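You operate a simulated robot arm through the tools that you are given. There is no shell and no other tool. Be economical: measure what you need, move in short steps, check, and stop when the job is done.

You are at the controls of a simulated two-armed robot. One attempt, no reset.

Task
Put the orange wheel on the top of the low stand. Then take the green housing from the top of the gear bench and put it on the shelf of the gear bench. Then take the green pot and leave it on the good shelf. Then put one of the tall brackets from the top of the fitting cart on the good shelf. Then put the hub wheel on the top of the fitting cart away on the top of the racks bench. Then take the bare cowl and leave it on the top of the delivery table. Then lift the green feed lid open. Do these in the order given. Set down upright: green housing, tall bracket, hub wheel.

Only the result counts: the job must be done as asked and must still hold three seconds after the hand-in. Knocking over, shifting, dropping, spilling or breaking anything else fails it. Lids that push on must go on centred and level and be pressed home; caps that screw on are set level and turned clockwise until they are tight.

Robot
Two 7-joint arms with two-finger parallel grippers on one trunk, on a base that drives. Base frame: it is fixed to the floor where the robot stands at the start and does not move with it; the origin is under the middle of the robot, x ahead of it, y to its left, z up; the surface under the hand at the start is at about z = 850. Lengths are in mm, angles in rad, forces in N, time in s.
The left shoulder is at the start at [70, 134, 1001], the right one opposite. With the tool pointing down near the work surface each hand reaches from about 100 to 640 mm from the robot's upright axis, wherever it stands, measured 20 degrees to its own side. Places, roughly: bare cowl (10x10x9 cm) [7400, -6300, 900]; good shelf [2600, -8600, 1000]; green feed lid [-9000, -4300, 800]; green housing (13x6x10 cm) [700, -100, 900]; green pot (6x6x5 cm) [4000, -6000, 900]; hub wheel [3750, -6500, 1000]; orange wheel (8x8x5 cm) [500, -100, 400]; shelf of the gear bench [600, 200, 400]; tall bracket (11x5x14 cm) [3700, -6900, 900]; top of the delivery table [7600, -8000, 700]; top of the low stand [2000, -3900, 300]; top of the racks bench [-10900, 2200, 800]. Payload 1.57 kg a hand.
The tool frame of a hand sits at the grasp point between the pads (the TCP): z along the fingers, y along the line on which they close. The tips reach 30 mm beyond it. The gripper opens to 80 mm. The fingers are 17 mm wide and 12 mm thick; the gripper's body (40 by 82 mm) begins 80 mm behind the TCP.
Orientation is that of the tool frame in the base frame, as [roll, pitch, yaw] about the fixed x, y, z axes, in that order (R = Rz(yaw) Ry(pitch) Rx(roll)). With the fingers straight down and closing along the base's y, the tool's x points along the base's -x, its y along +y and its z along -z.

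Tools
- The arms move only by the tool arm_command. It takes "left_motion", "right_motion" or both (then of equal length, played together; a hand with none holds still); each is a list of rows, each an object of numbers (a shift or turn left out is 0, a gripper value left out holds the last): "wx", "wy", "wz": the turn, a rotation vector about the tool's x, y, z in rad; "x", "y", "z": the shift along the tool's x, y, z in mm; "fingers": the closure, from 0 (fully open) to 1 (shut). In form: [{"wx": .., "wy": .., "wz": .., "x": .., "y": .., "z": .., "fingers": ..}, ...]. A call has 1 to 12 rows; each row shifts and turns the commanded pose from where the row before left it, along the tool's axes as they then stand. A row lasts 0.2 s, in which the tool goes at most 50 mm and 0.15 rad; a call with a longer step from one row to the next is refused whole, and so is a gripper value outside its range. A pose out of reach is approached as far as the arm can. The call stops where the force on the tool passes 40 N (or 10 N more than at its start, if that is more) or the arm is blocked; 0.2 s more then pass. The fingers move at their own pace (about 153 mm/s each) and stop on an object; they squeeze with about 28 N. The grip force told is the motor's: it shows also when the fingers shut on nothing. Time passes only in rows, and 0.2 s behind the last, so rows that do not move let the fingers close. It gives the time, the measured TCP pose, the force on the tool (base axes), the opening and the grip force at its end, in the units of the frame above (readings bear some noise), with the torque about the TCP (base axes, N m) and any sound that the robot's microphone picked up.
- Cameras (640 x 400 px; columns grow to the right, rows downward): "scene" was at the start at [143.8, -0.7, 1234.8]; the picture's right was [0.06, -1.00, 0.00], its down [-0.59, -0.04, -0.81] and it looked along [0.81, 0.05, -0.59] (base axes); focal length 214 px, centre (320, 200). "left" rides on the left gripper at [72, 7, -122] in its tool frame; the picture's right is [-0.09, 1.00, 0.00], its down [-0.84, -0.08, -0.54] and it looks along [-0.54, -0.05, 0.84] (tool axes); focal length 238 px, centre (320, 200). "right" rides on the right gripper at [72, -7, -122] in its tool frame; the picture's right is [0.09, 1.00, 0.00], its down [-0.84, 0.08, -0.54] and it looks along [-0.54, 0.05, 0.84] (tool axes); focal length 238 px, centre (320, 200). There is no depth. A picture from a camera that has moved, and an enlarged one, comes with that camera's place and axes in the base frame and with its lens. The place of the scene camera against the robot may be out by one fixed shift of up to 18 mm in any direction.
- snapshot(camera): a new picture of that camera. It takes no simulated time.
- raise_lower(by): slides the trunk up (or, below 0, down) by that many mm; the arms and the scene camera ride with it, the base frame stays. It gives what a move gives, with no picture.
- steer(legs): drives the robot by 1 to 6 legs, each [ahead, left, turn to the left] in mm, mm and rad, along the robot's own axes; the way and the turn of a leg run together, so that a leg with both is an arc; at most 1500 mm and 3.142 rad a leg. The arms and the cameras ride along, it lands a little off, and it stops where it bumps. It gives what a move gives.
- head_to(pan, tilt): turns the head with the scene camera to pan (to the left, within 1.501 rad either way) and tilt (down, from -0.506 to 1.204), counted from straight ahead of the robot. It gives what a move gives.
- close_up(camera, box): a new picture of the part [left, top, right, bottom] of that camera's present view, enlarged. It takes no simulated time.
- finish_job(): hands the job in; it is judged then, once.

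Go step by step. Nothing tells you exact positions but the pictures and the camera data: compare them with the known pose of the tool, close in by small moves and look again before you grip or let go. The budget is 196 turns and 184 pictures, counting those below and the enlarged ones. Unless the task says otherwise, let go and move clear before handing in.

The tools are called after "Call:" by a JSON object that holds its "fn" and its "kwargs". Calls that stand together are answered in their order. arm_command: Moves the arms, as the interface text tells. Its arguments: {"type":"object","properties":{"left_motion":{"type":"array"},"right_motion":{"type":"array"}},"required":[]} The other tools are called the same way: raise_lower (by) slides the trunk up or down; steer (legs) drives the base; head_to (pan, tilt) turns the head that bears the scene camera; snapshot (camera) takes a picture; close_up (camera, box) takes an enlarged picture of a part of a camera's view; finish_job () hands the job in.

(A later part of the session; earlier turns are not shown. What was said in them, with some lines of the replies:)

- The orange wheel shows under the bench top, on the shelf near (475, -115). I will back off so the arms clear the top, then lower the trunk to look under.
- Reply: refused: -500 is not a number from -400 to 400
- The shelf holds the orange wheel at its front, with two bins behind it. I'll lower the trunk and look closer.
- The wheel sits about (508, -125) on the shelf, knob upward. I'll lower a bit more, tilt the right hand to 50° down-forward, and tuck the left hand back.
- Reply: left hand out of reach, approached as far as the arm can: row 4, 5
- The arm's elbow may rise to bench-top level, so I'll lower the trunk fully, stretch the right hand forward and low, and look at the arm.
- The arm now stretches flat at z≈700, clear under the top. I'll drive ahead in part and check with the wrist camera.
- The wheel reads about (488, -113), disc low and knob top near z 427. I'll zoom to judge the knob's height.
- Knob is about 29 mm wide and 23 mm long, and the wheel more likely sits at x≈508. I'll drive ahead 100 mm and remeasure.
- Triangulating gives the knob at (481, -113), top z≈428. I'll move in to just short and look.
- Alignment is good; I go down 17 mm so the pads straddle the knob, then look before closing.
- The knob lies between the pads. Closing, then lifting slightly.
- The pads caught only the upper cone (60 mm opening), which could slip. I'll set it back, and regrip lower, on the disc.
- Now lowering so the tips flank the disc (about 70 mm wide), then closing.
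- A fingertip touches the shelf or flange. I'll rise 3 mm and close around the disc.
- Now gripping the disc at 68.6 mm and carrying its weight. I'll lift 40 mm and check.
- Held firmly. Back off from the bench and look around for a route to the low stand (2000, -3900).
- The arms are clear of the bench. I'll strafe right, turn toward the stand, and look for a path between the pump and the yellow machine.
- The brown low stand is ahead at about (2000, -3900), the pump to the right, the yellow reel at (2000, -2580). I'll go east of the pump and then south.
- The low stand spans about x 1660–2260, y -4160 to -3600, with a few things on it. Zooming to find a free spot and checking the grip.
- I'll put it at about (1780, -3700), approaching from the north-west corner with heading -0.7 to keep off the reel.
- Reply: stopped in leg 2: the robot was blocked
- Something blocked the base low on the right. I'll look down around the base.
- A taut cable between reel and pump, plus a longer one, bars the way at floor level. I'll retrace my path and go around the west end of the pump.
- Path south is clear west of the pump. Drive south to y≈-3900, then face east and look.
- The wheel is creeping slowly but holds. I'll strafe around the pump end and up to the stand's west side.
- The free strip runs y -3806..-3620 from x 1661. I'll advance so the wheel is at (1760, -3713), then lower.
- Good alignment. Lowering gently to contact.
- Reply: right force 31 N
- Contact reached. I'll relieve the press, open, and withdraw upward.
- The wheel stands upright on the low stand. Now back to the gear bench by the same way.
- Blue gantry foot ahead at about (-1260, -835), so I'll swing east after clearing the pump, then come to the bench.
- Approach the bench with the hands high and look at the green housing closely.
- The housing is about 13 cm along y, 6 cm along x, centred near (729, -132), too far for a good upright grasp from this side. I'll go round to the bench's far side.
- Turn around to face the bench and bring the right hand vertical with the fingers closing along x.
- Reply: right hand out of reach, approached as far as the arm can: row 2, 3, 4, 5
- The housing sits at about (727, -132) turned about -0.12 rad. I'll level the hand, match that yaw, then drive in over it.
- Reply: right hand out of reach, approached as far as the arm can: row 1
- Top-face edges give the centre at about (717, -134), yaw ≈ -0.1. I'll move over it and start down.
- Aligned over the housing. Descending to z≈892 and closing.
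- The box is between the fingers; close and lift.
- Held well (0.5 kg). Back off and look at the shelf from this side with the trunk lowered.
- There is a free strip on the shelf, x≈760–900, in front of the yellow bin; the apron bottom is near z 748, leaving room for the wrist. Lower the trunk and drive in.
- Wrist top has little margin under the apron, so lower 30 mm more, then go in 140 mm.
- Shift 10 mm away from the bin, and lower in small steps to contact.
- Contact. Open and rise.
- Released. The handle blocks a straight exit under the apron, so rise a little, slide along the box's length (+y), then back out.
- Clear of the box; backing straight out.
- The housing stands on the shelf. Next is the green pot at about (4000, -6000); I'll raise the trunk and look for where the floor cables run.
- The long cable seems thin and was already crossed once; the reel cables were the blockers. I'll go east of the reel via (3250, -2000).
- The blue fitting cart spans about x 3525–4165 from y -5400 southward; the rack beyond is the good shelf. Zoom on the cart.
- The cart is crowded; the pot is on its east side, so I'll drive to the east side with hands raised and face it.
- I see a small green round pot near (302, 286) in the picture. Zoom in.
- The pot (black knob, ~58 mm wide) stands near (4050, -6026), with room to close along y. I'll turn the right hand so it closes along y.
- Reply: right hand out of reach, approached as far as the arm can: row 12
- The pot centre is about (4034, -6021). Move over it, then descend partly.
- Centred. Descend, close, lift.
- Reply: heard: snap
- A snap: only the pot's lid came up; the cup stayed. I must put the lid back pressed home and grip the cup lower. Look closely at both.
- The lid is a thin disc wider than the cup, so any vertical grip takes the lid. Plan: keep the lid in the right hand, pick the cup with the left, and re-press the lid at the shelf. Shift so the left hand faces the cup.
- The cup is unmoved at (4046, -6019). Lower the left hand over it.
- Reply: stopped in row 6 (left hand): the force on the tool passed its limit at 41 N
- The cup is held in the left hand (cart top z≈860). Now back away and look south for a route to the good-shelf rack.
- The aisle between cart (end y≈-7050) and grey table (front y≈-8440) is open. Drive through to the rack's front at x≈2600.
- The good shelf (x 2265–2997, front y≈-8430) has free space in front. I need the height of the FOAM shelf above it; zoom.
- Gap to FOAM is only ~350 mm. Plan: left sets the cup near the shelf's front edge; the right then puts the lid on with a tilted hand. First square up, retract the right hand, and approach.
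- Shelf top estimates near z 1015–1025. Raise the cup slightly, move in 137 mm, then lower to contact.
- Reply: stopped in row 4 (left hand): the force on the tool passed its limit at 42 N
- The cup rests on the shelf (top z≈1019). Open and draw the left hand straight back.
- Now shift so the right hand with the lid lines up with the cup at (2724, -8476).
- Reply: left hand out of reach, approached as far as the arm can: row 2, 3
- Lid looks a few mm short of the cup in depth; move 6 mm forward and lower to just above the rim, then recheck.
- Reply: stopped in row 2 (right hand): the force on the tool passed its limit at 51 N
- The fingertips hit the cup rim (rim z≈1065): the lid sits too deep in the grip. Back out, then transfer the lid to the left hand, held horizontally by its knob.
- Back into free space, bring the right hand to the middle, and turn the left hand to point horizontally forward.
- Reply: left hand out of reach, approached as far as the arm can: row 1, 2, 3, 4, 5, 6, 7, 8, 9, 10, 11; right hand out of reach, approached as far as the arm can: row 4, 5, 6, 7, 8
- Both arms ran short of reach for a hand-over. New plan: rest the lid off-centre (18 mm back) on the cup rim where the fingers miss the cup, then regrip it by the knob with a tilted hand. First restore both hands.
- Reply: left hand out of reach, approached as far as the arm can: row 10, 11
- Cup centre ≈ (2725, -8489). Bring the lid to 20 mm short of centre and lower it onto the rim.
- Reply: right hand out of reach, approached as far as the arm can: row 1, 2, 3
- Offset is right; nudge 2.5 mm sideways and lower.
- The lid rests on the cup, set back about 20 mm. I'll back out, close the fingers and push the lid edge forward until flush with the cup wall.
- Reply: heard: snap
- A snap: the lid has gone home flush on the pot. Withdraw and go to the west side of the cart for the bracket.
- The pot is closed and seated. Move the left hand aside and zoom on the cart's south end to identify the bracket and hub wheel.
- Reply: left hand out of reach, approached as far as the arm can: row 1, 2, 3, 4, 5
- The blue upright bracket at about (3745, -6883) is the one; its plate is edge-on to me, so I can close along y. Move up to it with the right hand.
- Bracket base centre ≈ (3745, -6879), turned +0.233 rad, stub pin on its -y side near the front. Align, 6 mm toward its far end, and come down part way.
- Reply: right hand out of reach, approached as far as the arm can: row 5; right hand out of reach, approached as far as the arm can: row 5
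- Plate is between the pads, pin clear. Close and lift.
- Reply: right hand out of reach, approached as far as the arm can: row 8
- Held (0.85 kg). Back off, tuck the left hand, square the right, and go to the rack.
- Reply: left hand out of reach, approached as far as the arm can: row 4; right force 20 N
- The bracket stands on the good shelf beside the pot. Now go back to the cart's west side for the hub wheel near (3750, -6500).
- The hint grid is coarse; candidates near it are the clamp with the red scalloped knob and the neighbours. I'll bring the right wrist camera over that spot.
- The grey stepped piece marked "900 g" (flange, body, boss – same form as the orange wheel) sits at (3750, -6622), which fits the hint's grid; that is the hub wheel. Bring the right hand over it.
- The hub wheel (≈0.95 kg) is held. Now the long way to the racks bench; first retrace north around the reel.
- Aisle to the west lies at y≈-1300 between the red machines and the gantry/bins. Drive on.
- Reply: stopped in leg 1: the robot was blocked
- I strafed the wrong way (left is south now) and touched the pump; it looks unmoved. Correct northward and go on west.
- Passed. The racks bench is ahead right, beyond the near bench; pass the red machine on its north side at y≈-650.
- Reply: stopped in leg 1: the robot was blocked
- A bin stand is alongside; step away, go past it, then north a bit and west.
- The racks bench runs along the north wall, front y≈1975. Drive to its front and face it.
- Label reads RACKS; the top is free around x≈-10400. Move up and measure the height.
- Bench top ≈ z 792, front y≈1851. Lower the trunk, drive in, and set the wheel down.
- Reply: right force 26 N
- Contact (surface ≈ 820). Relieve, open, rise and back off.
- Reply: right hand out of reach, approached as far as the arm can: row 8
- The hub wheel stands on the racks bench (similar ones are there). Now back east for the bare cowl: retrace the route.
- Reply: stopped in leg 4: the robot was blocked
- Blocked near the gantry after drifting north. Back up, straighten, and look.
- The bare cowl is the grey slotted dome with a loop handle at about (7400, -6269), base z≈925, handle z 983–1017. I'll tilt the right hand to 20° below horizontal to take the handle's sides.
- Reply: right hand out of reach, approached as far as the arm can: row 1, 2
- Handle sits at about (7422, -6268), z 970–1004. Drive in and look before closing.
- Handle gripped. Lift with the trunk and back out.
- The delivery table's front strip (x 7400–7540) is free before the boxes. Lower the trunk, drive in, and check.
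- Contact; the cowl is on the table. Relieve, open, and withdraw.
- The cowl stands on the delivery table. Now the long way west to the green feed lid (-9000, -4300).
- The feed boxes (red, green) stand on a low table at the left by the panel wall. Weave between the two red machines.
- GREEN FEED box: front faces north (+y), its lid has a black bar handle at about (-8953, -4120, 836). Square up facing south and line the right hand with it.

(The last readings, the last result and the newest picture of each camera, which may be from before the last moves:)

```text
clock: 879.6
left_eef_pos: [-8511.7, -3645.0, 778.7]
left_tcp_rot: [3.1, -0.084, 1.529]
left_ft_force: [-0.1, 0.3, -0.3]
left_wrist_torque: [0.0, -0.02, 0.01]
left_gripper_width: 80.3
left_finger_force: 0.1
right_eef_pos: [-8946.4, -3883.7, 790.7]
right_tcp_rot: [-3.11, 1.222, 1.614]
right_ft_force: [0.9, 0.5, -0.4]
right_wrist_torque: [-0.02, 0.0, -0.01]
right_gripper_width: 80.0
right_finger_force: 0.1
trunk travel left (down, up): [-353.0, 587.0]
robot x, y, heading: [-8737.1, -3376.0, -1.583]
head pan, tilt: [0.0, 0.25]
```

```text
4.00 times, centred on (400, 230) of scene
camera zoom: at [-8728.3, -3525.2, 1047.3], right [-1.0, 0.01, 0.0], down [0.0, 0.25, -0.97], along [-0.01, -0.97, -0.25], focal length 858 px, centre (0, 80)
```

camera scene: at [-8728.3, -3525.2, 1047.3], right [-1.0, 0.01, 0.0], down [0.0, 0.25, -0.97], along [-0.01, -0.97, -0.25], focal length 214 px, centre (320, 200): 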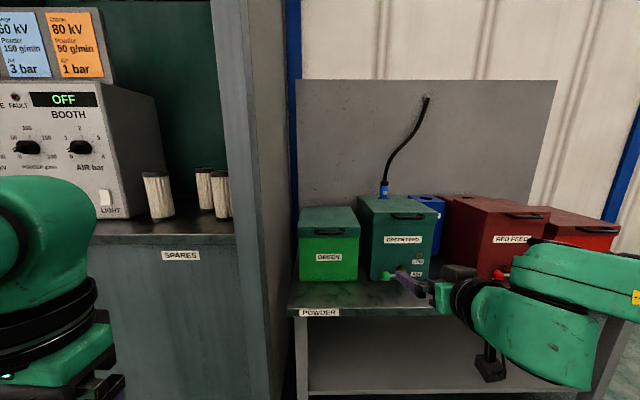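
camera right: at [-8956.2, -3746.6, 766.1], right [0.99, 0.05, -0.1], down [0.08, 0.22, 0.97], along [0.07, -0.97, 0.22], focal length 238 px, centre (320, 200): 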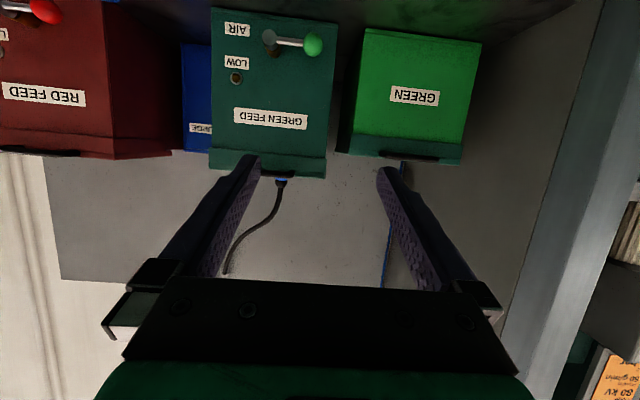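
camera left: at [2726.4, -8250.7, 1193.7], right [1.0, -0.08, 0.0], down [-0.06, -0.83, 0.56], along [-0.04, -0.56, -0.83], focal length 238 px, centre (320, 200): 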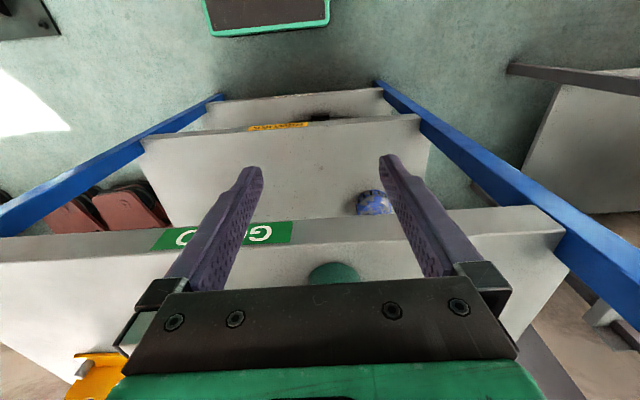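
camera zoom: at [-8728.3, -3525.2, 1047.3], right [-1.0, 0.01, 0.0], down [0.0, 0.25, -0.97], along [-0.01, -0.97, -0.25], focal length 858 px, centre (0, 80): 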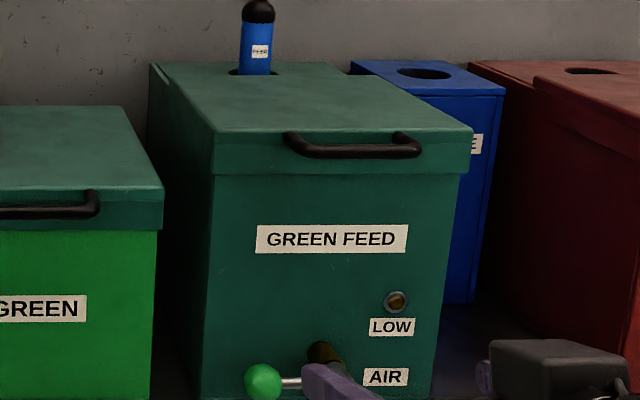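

The lid's bar handle stands off its front lip at about (-9000, -4140, 817). I'll pitch the closed fingers to point slightly upward and bring them just short of, and under, the bar.

Call:
{"fn": "arm_command", "kwargs": {"right_motion": [{"wy": -0.14, "fingers": 1}, {"wy": -0.14}, {"wy": -0.14}, {"wy": -0.14}, {"wy": -0.14}, {}, {}]}}

Call:
{"fn": "steer", "kwargs": {"legs": [[130, -48, 0.012]]}}

Call:
{"fn": "snapshot", "kwargs": {"camera": "right"}}

Call:
{"fn": "close_up", "kwargs": {"camera": "scene", "box": [300, 180, 500, 320]}}

```text
clock: 881.2
left_eef_pos: [-8512.0, -3645.9, 778.5]
left_tcp_rot: [3.102, -0.08, 1.529]
left_ft_force: [-0.2, -0.7, -1.1]
left_wrist_torque: [-0.03, 0.01, -0.02]
left_gripper_width: 80.0
left_finger_force: 0.1
right_eef_pos: [-8960.8, -3881.6, 796.6]
right_tcp_rot: [-0.34, 1.527, -1.91]
right_ft_force: [-0.2, 0.1, -0.2]
right_wrist_torque: [0.01, -0.04, 0.03]
right_gripper_width: 0.1
right_finger_force: 21.3
right hand out of reach, approached as far as the arm can: row 3, 4, 5
trunk travel left (down, up): [-353.0, 587.0]
robot x, y, heading: [-8733.8, -3374.6, -1.582]
head pan, tilt: [0.0, 0.25]
```

```text
clock: 882.5
left_eef_pos: [-8556.7, -3770.8, 776.1]
left_tcp_rot: [3.099, -0.081, 1.544]
left_ft_force: [-0.4, -0.2, -0.5]
left_wrist_torque: [0.01, -0.01, -0.01]
left_gripper_width: 80.2
left_finger_force: 0.1
right_eef_pos: [-9002.4, -4012.7, 798.5]
right_tcp_rot: [-0.345, 1.532, -1.899]
right_ft_force: [0.0, 0.7, 0.4]
right_wrist_torque: [-0.01, 0.01, 0.04]
right_gripper_width: 0.0
right_finger_force: 21.6
trunk travel left (down, up): [-353.0, 587.0]
robot x, y, heading: [-8779.3, -3502.5, -1.57]
head pan, tilt: [0.0, 0.25]
```

```text
26 pictures are left
camera right: at [-9012.2, -3895.4, 722.9], right [0.99, 0.01, -0.11], down [0.08, 0.57, 0.81], along [0.07, -0.82, 0.57], focal length 238 px, centre (320, 200)
```

right: 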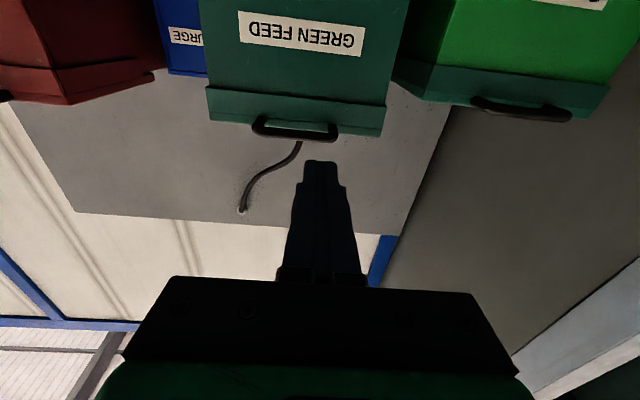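

```text
2.86 times, centred on (400, 250) of scene
camera zoom: at [-8774.8, -3654.5, 1047.2], right [-1.0, 0.0, 0.0], down [0.0, 0.25, -0.97], along [0.0, -0.97, -0.25], focal length 613 px, centre (91, 57)
```

zoom: 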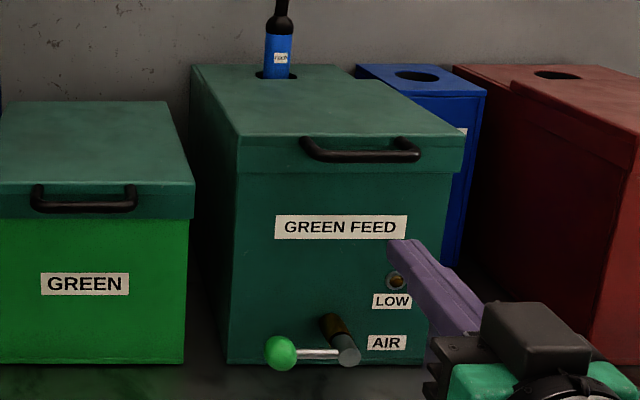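

Bar located at (-9027, -4169, 818). Tuck the left hand inward (the booth ledge is near), then slide the fingers under the bar.

Call:
{"fn": "arm_command", "kwargs": {"left_motion": [{"y": -30}, {"y": -30}, {"y": -30}, {}], "right_motion": [{"x": 4}, {}, {}, {}]}}

Call:
{"fn": "steer", "kwargs": {"legs": [[0, -25, 0], [135, 0, 0]]}}

Call:
{"fn": "snapshot", "kwargs": {"camera": "right"}}

Call:
{"fn": "close_up", "kwargs": {"camera": "scene", "box": [300, 180, 500, 320]}}

```text
clock: 883.5
left_eef_pos: [-8644.7, -3769.2, 773.2]
left_tcp_rot: [3.102, -0.081, 1.543]
left_ft_force: [0.0, -0.1, 0.1]
left_wrist_torque: [0.0, 0.02, 0.02]
left_gripper_width: 79.5
left_finger_force: 0.0
right_eef_pos: [-9002.3, -4012.9, 794.1]
right_tcp_rot: [-0.349, 1.528, -1.907]
right_ft_force: [0.2, 0.3, -1.1]
right_wrist_torque: [0.01, -0.03, 0.02]
right_gripper_width: 0.3
right_finger_force: 21.3
trunk travel left (down, up): [-353.0, 587.0]
robot x, y, heading: [-8779.1, -3505.0, -1.564]
head pan, tilt: [0.0, 0.25]
```

```text
clock: 885.2
left_eef_pos: [-8670.2, -3903.9, 772.6]
left_tcp_rot: [3.102, -0.084, 1.541]
left_ft_force: [1.4, -0.8, -0.6]
left_wrist_torque: [0.03, 0.01, 0.02]
left_gripper_width: 79.9
left_finger_force: 0.1
right_eef_pos: [-9026.7, -4146.1, 794.8]
right_tcp_rot: [-0.354, 1.531, -1.91]
right_ft_force: [0.2, 0.3, -0.3]
right_wrist_torque: [0.02, -0.01, -0.01]
right_gripper_width: 0.0
right_finger_force: 21.7
trunk travel left (down, up): [-353.0, 587.0]
robot x, y, heading: [-8801.8, -3636.5, -1.568]
head pan, tilt: [0.0, 0.25]
```

```text
24 pictures are left
camera right: at [-9036.8, -4028.1, 719.2], right [0.99, 0.01, -0.11], down [0.08, 0.57, 0.81], along [0.07, -0.82, 0.57], focal length 238 px, centre (320, 200)
```

right: 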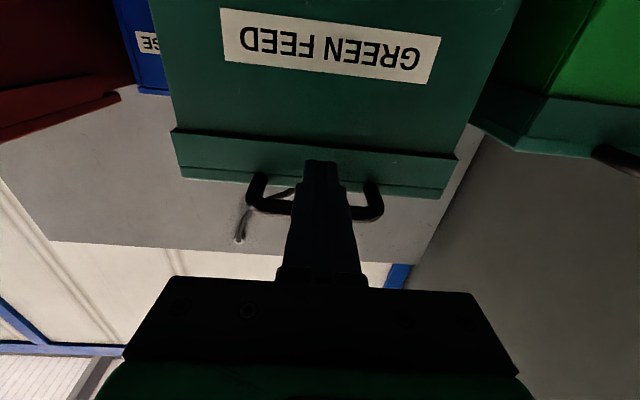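

```text
2.86 times, centred on (400, 250) of scene
camera zoom: at [-8798.9, -3787.8, 1047.2], right [-1.0, 0.0, 0.0], down [0.0, 0.25, -0.97], along [0.0, -0.97, -0.25], focal length 613 px, centre (91, 57)
```

zoom: 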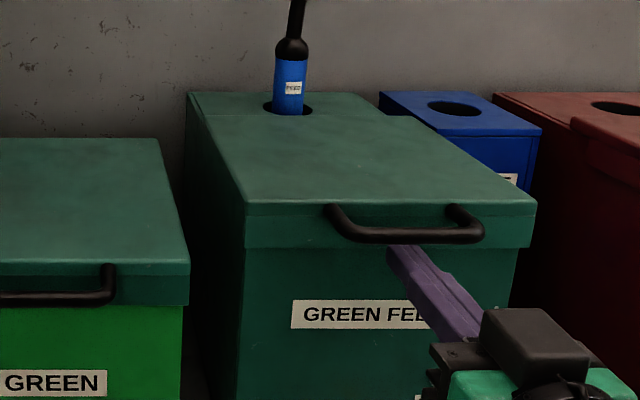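

The hinge seam is at y≈-4409, handle radius ≈240. A hooked finger would slip past 60°, so I'll grip the bar instead with the fingers closing vertically. Back out and roll the hand 90°.

Call:
{"fn": "steer", "kwargs": {"legs": [[-150, 0, 0]]}}

Call:
{"fn": "arm_command", "kwargs": {"right_motion": [{"wz": 0.143, "fingers": 0.4}, {"wz": 0.143}, {"wz": 0.143}, {"wz": 0.143}, {"wz": 0.143}, {"wz": 0.143}, {"wz": 0.143}, {"wz": 0.143}, {"wz": 0.143}, {"wz": 0.143}, {"wz": 0.141}, {}]}}

Call:
{"fn": "snapshot", "kwargs": {"camera": "right"}}

```text
clock: 886.6
left_eef_pos: [-8671.8, -3754.2, 774.1]
left_tcp_rot: [3.102, -0.08, 1.541]
left_ft_force: [-0.3, -0.7, 0.8]
left_wrist_torque: [-0.04, 0.02, -0.01]
left_gripper_width: 79.8
left_finger_force: 0.1
right_eef_pos: [-9026.6, -3997.3, 794.1]
right_tcp_rot: [-0.338, 1.53, -1.897]
right_ft_force: [-0.3, 0.1, 0.5]
right_wrist_torque: [0.02, -0.04, 0.0]
right_gripper_width: 0.2
right_finger_force: 20.8
trunk travel left (down, up): [-353.0, 587.0]
robot x, y, heading: [-8807.5, -3489.5, -1.572]
head pan, tilt: [0.0, 0.25]
```

```text
clock: 889.2
left_eef_pos: [-8670.5, -3754.4, 773.3]
left_tcp_rot: [3.1, -0.084, 1.541]
left_ft_force: [-0.2, 0.7, 0.1]
left_wrist_torque: [0.03, 0.01, -0.03]
left_gripper_width: 80.0
left_finger_force: 0.2
right_eef_pos: [-9028.0, -3997.4, 794.4]
right_tcp_rot: [1.534, 0.012, 0.011]
right_ft_force: [-0.6, 0.4, 0.2]
right_wrist_torque: [0.02, -0.01, 0.04]
right_gripper_width: 47.6
right_finger_force: 0.1
trunk travel left (down, up): [-353.0, 587.0]
robot x, y, heading: [-8805.7, -3490.1, -1.57]
head pan, tilt: [0.0, 0.25]
```

```text
22 pictures are left
camera right: at [-8958.0, -3877.0, 784.0], right [0.1, 0.04, 0.99], down [-0.84, 0.53, 0.07], along [-0.53, -0.84, 0.09], focal length 238 px, centre (320, 200)
```

right: 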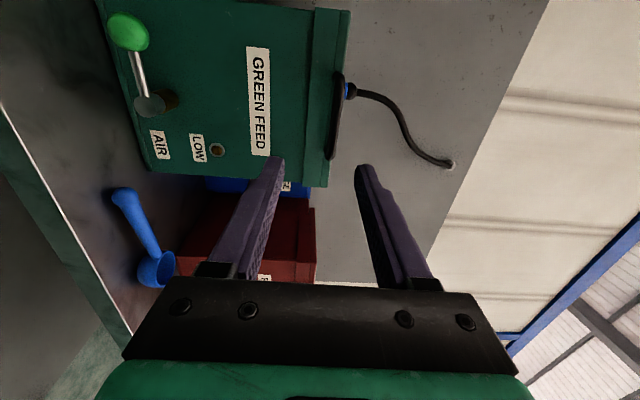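

The roll works (fingers now close vertically). Bar at z≈822; raise to it and drive in.

Call:
{"fn": "arm_command", "kwargs": {"right_motion": [{"y": 14}, {"y": 14}, {}]}}

Call:
{"fn": "steer", "kwargs": {"legs": [[150, 0, 0]]}}

Call:
{"fn": "snapshot", "kwargs": {"camera": "right"}}

```text
clock: 890.0
left_eef_pos: [-8670.6, -3755.3, 773.3]
left_tcp_rot: [3.101, -0.08, 1.54]
left_ft_force: [0.8, -0.2, -0.3]
left_wrist_torque: [0.03, 0.0, -0.01]
left_gripper_width: 80.2
left_finger_force: 0.0
right_eef_pos: [-9027.0, -3995.1, 823.1]
right_tcp_rot: [1.532, 0.015, 0.012]
right_ft_force: [-0.5, 0.3, -0.1]
right_wrist_torque: [0.0, 0.04, -0.03]
right_gripper_width: 48.0
right_finger_force: 0.0
trunk travel left (down, up): [-353.0, 587.0]
robot x, y, heading: [-8805.6, -3484.6, -1.578]
head pan, tilt: [0.0, 0.25]
```

```text
clock: 891.4
left_eef_pos: [-8669.3, -3909.8, 773.5]
left_tcp_rot: [3.1, -0.082, 1.546]
left_ft_force: [-0.3, -0.6, -0.3]
left_wrist_torque: [0.01, 0.02, 0.05]
left_gripper_width: 79.9
left_finger_force: 0.2
right_eef_pos: [-9025.4, -4150.1, 821.9]
right_tcp_rot: [1.532, 0.014, 0.017]
right_ft_force: [-0.4, 0.5, 0.1]
right_wrist_torque: [0.04, 0.01, -0.02]
right_gripper_width: 48.2
right_finger_force: 0.1
trunk travel left (down, up): [-353.0, 587.0]
robot x, y, heading: [-8807.3, -3645.3, -1.571]
head pan, tilt: [0.0, 0.25]
```

```text
21 pictures are left
camera right: at [-8956.1, -4030.3, 811.4], right [0.11, 0.04, 0.99], down [-0.84, 0.53, 0.07], along [-0.53, -0.85, 0.09], focal length 238 px, centre (320, 200)
```

right: 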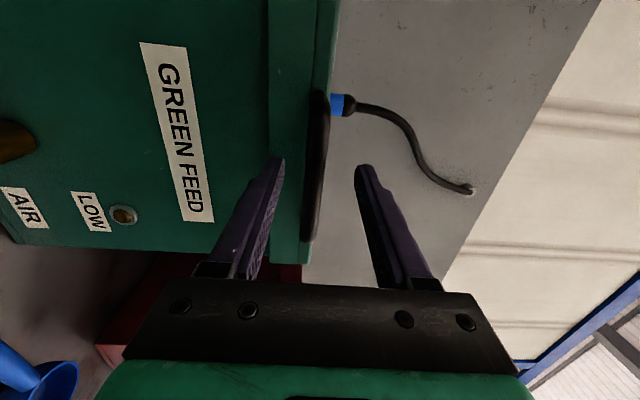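

The bar lies between the fingers. Close on it and lift a little with the trunk.

Call:
{"fn": "arm_command", "kwargs": {"right_motion": [{"z": 4}, {"fingers": 1}, {"fingers": 1}, {"fingers": 1}, {}]}}

Call:
{"fn": "arm_command", "kwargs": {"right_motion": [{"y": 10}, {"y": 10}, {"y": 10}, {"y": 10, "z": 2}, {}]}}

Call:
{"fn": "close_up", "kwargs": {"camera": "scene", "box": [300, 130, 540, 310]}}

```text
clock: 892.6
left_eef_pos: [-8669.3, -3909.2, 772.9]
left_tcp_rot: [3.102, -0.082, 1.545]
left_ft_force: [0.9, 0.1, -0.5]
left_wrist_torque: [0.0, 0.0, 0.02]
left_gripper_width: 79.9
left_finger_force: 0.0
right_eef_pos: [-9025.9, -4156.2, 822.8]
right_tcp_rot: [1.531, 0.015, 0.016]
right_ft_force: [1.4, -0.2, -2.8]
right_wrist_torque: [0.03, -0.35, -0.01]
right_gripper_width: 11.6
right_finger_force: 29.8
trunk travel left (down, up): [-353.0, 587.0]
robot x, y, heading: [-8804.6, -3642.8, -1.565]
head pan, tilt: [0.0, 0.25]
```

```text
clock: 893.8
left_eef_pos: [-8670.2, -3912.6, 772.1]
left_tcp_rot: [3.1, -0.086, 1.545]
left_ft_force: [-0.3, -0.6, 0.8]
left_wrist_torque: [0.03, 0.02, 0.0]
left_gripper_width: 80.0
left_finger_force: 0.1
right_eef_pos: [-9025.3, -4156.8, 860.5]
right_tcp_rot: [1.536, 0.012, 0.011]
right_ft_force: [-5.1, -14.1, -4.9]
right_wrist_torque: [0.11, -0.4, -0.4]
right_gripper_width: 11.6
right_finger_force: 28.8
trunk travel left (down, up): [-353.0, 587.0]
robot x, y, heading: [-8804.7, -3644.8, -1.559]
head pan, tilt: [0.0, 0.25]
```

```text
2.22 times, centred on (420, 220) of scene
camera zoom: at [-8799.8, -3797.8, 1046.8], right [-1.0, 0.0, 0.0], down [0.0, 0.25, -0.97], along [0.0, -0.97, -0.25], focal length 477 px, centre (98, 156)
```

zoom: 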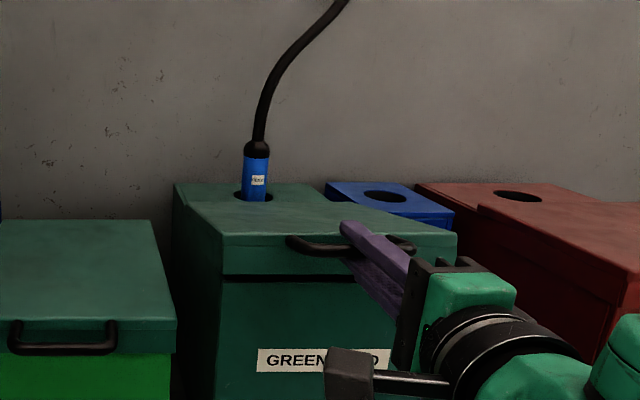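

The lid is lifting. Follow the hinge arc (up and forward).

Call:
{"fn": "arm_command", "kwargs": {"right_motion": [{"y": 12.7, "z": 4}, {"y": 12.5, "z": 4}, {"y": 12.3, "z": 4}, {"y": 12.1, "z": 4.5}, {"y": 11.8, "z": 5}, {"y": 11.6, "z": 5.7}, {"y": 11.2, "z": 6.4}, {"y": 10.9, "z": 7}, {}]}}

Call:
{"fn": "close_up", "kwargs": {"camera": "scene", "box": [300, 100, 540, 280]}}

```text
clock: 895.8
left_eef_pos: [-8671.6, -3913.0, 771.0]
left_tcp_rot: [3.097, -0.086, 1.545]
left_ft_force: [0.6, -0.2, 0.0]
left_wrist_torque: [0.01, 0.03, 0.02]
left_gripper_width: 80.0
left_finger_force: 0.0
right_eef_pos: [-9025.3, -4199.3, 955.0]
right_tcp_rot: [1.538, 0.011, 0.013]
right_ft_force: [-6.7, -10.8, -9.6]
right_wrist_torque: [0.07, -0.48, -0.54]
right_gripper_width: 11.9
right_finger_force: 29.5
trunk travel left (down, up): [-353.0, 587.0]
robot x, y, heading: [-8801.8, -3646.8, -1.565]
head pan, tilt: [0.0, 0.25]
```

```text
2.22 times, centred on (420, 190) of scene
camera zoom: at [-8800.8, -3798.1, 1046.7], right [-1.0, 0.0, 0.0], down [0.0, 0.25, -0.97], along [0.01, -0.97, -0.25], focal length 477 px, centre (98, 222)
```

zoom: 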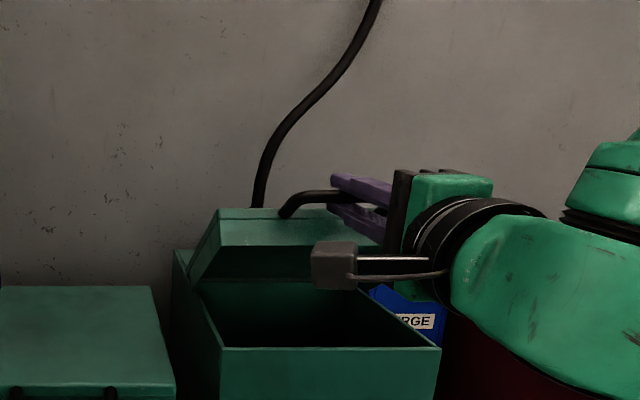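

Call:
{"fn": "arm_command", "kwargs": {"right_motion": [{"y": 10.1, "z": 7.8}, {"y": 9.6, "z": 8.4}, {"y": 9.2, "z": 8.9}, {"y": 8.6, "z": 9.4}, {"y": 8.1, "z": 9.9}, {"y": 7.5, "z": 10.3}, {"y": 6.9, "z": 10.8}, {"y": 6.3, "z": 11.2}, {"y": 5.7, "z": 11.5}, {"y": 5, "z": 11.8}, {}]}}

Call:
{"fn": "close_up", "kwargs": {"camera": "scene", "box": [300, 60, 540, 240]}}

```text
clock: 898.2
left_eef_pos: [-8670.0, -3914.7, 771.6]
left_tcp_rot: [3.098, -0.09, 1.546]
left_ft_force: [0.7, 0.9, -0.1]
left_wrist_torque: [-0.03, -0.03, -0.03]
left_gripper_width: 79.9
left_finger_force: 0.1
right_eef_pos: [-9025.8, -4297.8, 1029.5]
right_tcp_rot: [1.551, 0.012, 0.011]
right_ft_force: [-5.4, -9.1, -30.6]
right_wrist_torque: [0.35, -0.45, -0.3]
right_gripper_width: 11.9
right_finger_force: 29.0
trunk travel left (down, up): [-353.0, 587.0]
robot x, y, heading: [-8809.1, -3646.5, -1.568]
head pan, tilt: [0.0, 0.25]
```

```text
2.22 times, centred on (420, 150) of scene
camera zoom: at [-8801.5, -3802.0, 1046.0], right [-1.0, 0.0, 0.0], down [0.0, 0.26, -0.97], along [0.01, -0.97, -0.26], focal length 477 px, centre (98, 311)
```

zoom: 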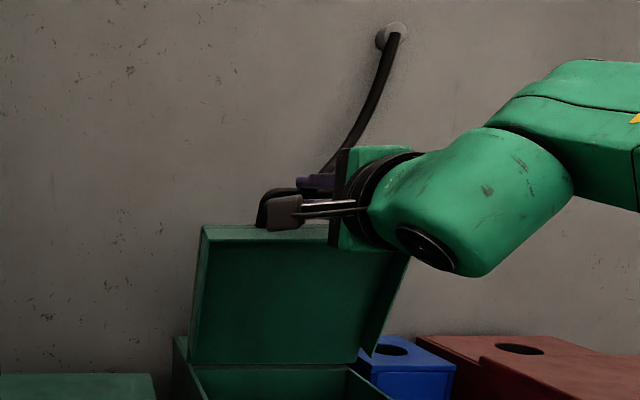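

Lid at ~70°. Continue the arc toward vertical.

Call:
{"fn": "arm_command", "kwargs": {"right_motion": [{"y": 1, "z": 11}, {"y": 1.5, "z": 11}, {"y": 1.5, "z": 11}, {"y": 1, "z": 11}, {"y": 0.5, "z": 11}, {"y": 0, "z": 11}, {}]}}

Call:
{"fn": "close_up", "kwargs": {"camera": "scene", "box": [300, 60, 540, 240]}}

```text
clock: 899.8
left_eef_pos: [-8670.3, -3910.4, 774.1]
left_tcp_rot: [3.098, -0.083, 1.544]
left_ft_force: [-0.2, 0.7, 0.8]
left_wrist_torque: [0.04, 0.02, -0.01]
left_gripper_width: 80.0
left_finger_force: 0.1
right_eef_pos: [-9025.3, -4352.6, 1040.9]
right_tcp_rot: [1.532, 0.012, 0.013]
right_ft_force: [-3.0, -1.8, -12.1]
right_wrist_torque: [0.15, -0.48, -0.82]
right_gripper_width: 11.6
right_finger_force: 28.7
right hand out of reach, approached as far as the arm can: row 6
trunk travel left (down, up): [-353.0, 587.0]
robot x, y, heading: [-8803.0, -3643.7, -1.566]
head pan, tilt: [0.0, 0.25]
```

```text
2.22 times, centred on (420, 150) of scene
camera zoom: at [-8800.0, -3796.8, 1047.1], right [-1.0, 0.0, 0.0], down [0.0, 0.25, -0.97], along [0.01, -0.97, -0.25], focal length 477 px, centre (98, 311)
```

zoom: 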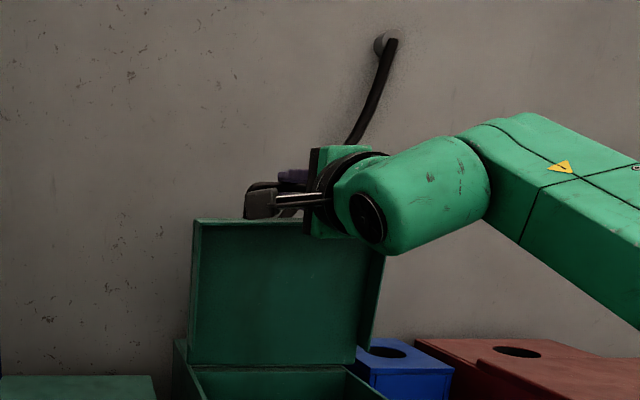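

Now ≈84°. Arm at reach limit; creep the base forward 40 mm to pass vertical.

Call:
{"fn": "steer", "kwargs": {"legs": [[40, 0, 0]]}}

Call:
{"fn": "close_up", "kwargs": {"camera": "scene", "box": [300, 60, 540, 240]}}

```text
clock: 900.7
left_eef_pos: [-8671.0, -3952.9, 772.8]
left_tcp_rot: [3.098, -0.081, 1.541]
left_ft_force: [-0.5, 0.0, 0.0]
left_wrist_torque: [-0.06, 0.0, -0.02]
left_gripper_width: 80.1
left_finger_force: 0.0
right_eef_pos: [-9025.2, -4393.3, 1039.2]
right_tcp_rot: [1.537, 0.011, 0.013]
right_ft_force: [-4.6, 1.9, -12.5]
right_wrist_torque: [0.19, -0.46, -0.05]
right_gripper_width: 11.7
right_finger_force: 28.9
trunk travel left (down, up): [-353.0, 587.0]
robot x, y, heading: [-8807.4, -3686.8, -1.567]
head pan, tilt: [0.0, 0.25]
```

```text
2.22 times, centred on (420, 150) of scene
camera zoom: at [-8800.2, -3837.5, 1046.9], right [-1.0, 0.0, 0.0], down [0.0, 0.25, -0.97], along [0.0, -0.97, -0.25], focal length 477 px, centre (98, 311)
```

zoom: 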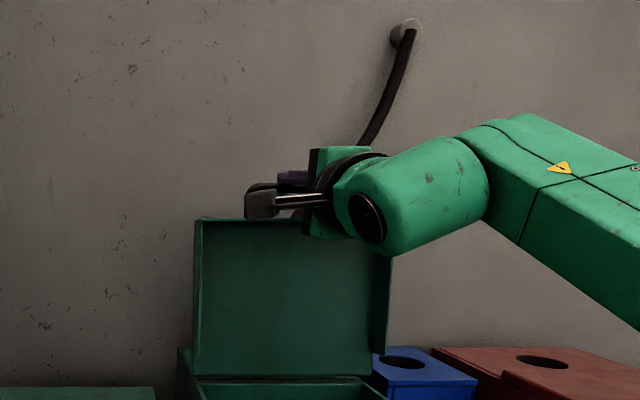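

About 95° now, with little force. A bit more for a secure rest.

Call:
{"fn": "steer", "kwargs": {"legs": [[28, 0, 0]]}}

```text
clock: 901.5
left_eef_pos: [-8670.1, -3980.4, 772.5]
left_tcp_rot: [3.1, -0.083, 1.542]
left_ft_force: [0.3, 0.2, 0.4]
left_wrist_torque: [-0.02, -0.02, -0.01]
left_gripper_width: 79.8
left_finger_force: 0.1
right_eef_pos: [-9023.9, -4423.6, 1034.6]
right_tcp_rot: [1.545, 0.015, 0.013]
right_ft_force: [1.4, 12.0, -30.9]
right_wrist_torque: [0.26, -0.52, 0.27]
right_gripper_width: 11.9
right_finger_force: 29.0
trunk travel left (down, up): [-353.0, 587.0]
robot x, y, heading: [-8805.7, -3713.3, -1.57]
head pan, tilt: [0.0, 0.25]
```

Past vertical (~103°) with rising resistance. Ease down, open slightly and draw straight back.

Call:
{"fn": "arm_command", "kwargs": {"right_motion": [{"y": -5, "z": -1}, {}, {"fingers": 0.7}, {"fingers": 0.7}, {}]}}

Call:
{"fn": "arm_command", "kwargs": {"right_motion": [{"z": -10}, {"z": -15}, {"z": -20}, {"z": -25}, {"z": -30}, {}]}}

Call:
{"fn": "close_up", "kwargs": {"camera": "scene", "box": [300, 40, 540, 240]}}

```text
clock: 902.7
left_eef_pos: [-8669.3, -3977.0, 773.7]
left_tcp_rot: [3.102, -0.08, 1.542]
left_ft_force: [0.4, -0.5, 0.0]
left_wrist_torque: [-0.02, -0.02, 0.01]
left_gripper_width: 79.9
left_finger_force: 0.0
right_eef_pos: [-9023.7, -4419.4, 1034.0]
right_tcp_rot: [1.541, 0.016, 0.012]
right_ft_force: [-2.2, -0.1, 7.0]
right_wrist_torque: [0.22, 0.04, 0.11]
right_gripper_width: 18.4
right_finger_force: 0.1
trunk travel left (down, up): [-353.0, 587.0]
robot x, y, heading: [-8803.1, -3711.7, -1.563]
head pan, tilt: [0.0, 0.25]
```

```text
clock: 904.1
left_eef_pos: [-8669.2, -3978.7, 772.7]
left_tcp_rot: [3.103, -0.082, 1.544]
left_ft_force: [0.1, 0.1, -1.0]
left_wrist_torque: [-0.02, 0.0, 0.02]
left_gripper_width: 80.1
left_finger_force: 0.0
right_eef_pos: [-9025.1, -4318.5, 1029.1]
right_tcp_rot: [1.542, 0.014, 0.011]
right_ft_force: [-0.8, -0.5, 0.1]
right_wrist_torque: [0.02, -0.01, 0.0]
right_gripper_width: 24.2
right_finger_force: 0.0
trunk travel left (down, up): [-353.0, 587.0]
robot x, y, heading: [-8806.6, -3714.8, -1.568]
head pan, tilt: [0.0, 0.25]
```

```text
2.00 times, centred on (420, 140) of scene
camera zoom: at [-8798.2, -3863.4, 1047.1], right [-1.0, 0.0, 0.0], down [0.0, 0.25, -0.97], along [0.0, -0.97, -0.25], focal length 429 px, centre (120, 320)
```

zoom: 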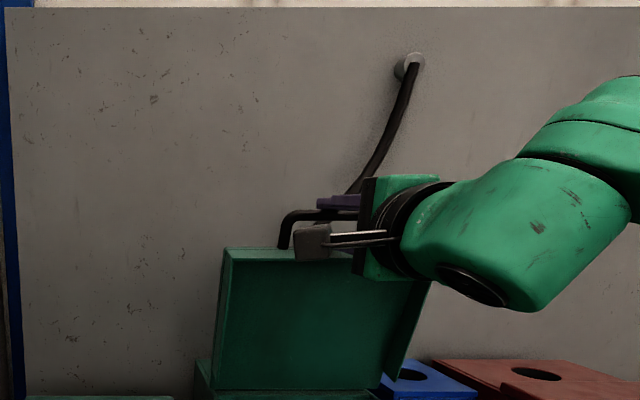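

The lid stays open, leaning back. Back away and take a last look.

Call:
{"fn": "steer", "kwargs": {"legs": [[-450, 0, 0]]}}

Call:
{"fn": "snapshot", "kwargs": {"camera": "scene"}}

```text
clock: 906.8
left_eef_pos: [-8670.6, -3529.0, 773.1]
left_tcp_rot: [3.103, -0.08, 1.532]
left_ft_force: [0.1, -0.8, 0.7]
left_wrist_torque: [-0.02, -0.01, -0.01]
left_gripper_width: 80.0
left_finger_force: 0.1
right_eef_pos: [-9030.9, -3864.6, 1031.9]
right_tcp_rot: [1.541, 0.016, 0.0]
right_ft_force: [-0.6, 0.3, 1.0]
right_wrist_torque: [-0.01, 0.0, -0.02]
right_gripper_width: 24.0
right_finger_force: 0.0
trunk travel left (down, up): [-353.0, 587.0]
robot x, y, heading: [-8805.1, -3262.4, -1.576]
head pan, tilt: [0.0, 0.25]
```

```text
14 pictures are left
camera scene: at [-8799.1, -3412.1, 1047.4], right [-1.0, 0.01, 0.0], down [0.0, 0.25, -0.97], along [-0.01, -0.97, -0.25], focal length 214 px, centre (320, 200)
```

scene: 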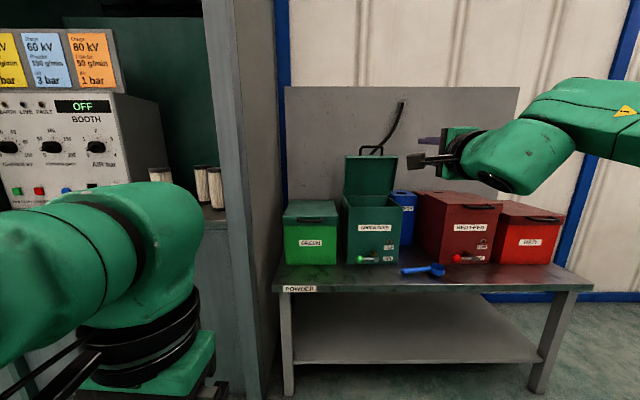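

The green feed lid stands open by itself, both hands are clear, and every item has been set where asked. Handing in.

Call:
{"fn": "finish_job", "kwargs": {}}

```text
The job is handed in.
```

I did all seven steps in the order given and handed the job in. I haven't seen the verdict.

- **Orange wheel:** on the low stand, upright.
- **Green housing:** upright on the shelf of the gear bench.
- **Green pot:** on the good shelf. Its lid came off when I first gripped the pot. I refitted it at the shelf and heard it snap home, but did not press it down further.
- **Tall bracket:** I took the blue one; it stands upright on the good shelf.
- **Hub wheel:** on top of the racks bench, upright. I chose the grey piece marked "900 g" by its shape and position, so this is my least certain pick.
- **Bare cowl:** on the delivery table, in front of the boxes.
- **Green feed lid:** open past vertical, and it stays up on its own.

The base was stopped four times while driving: once at a floor cable, once at the green pump, once at a bin stand, and once near the blue gantry. I saw no sign that anything moved, but I only looked again at the cable and the pump area.
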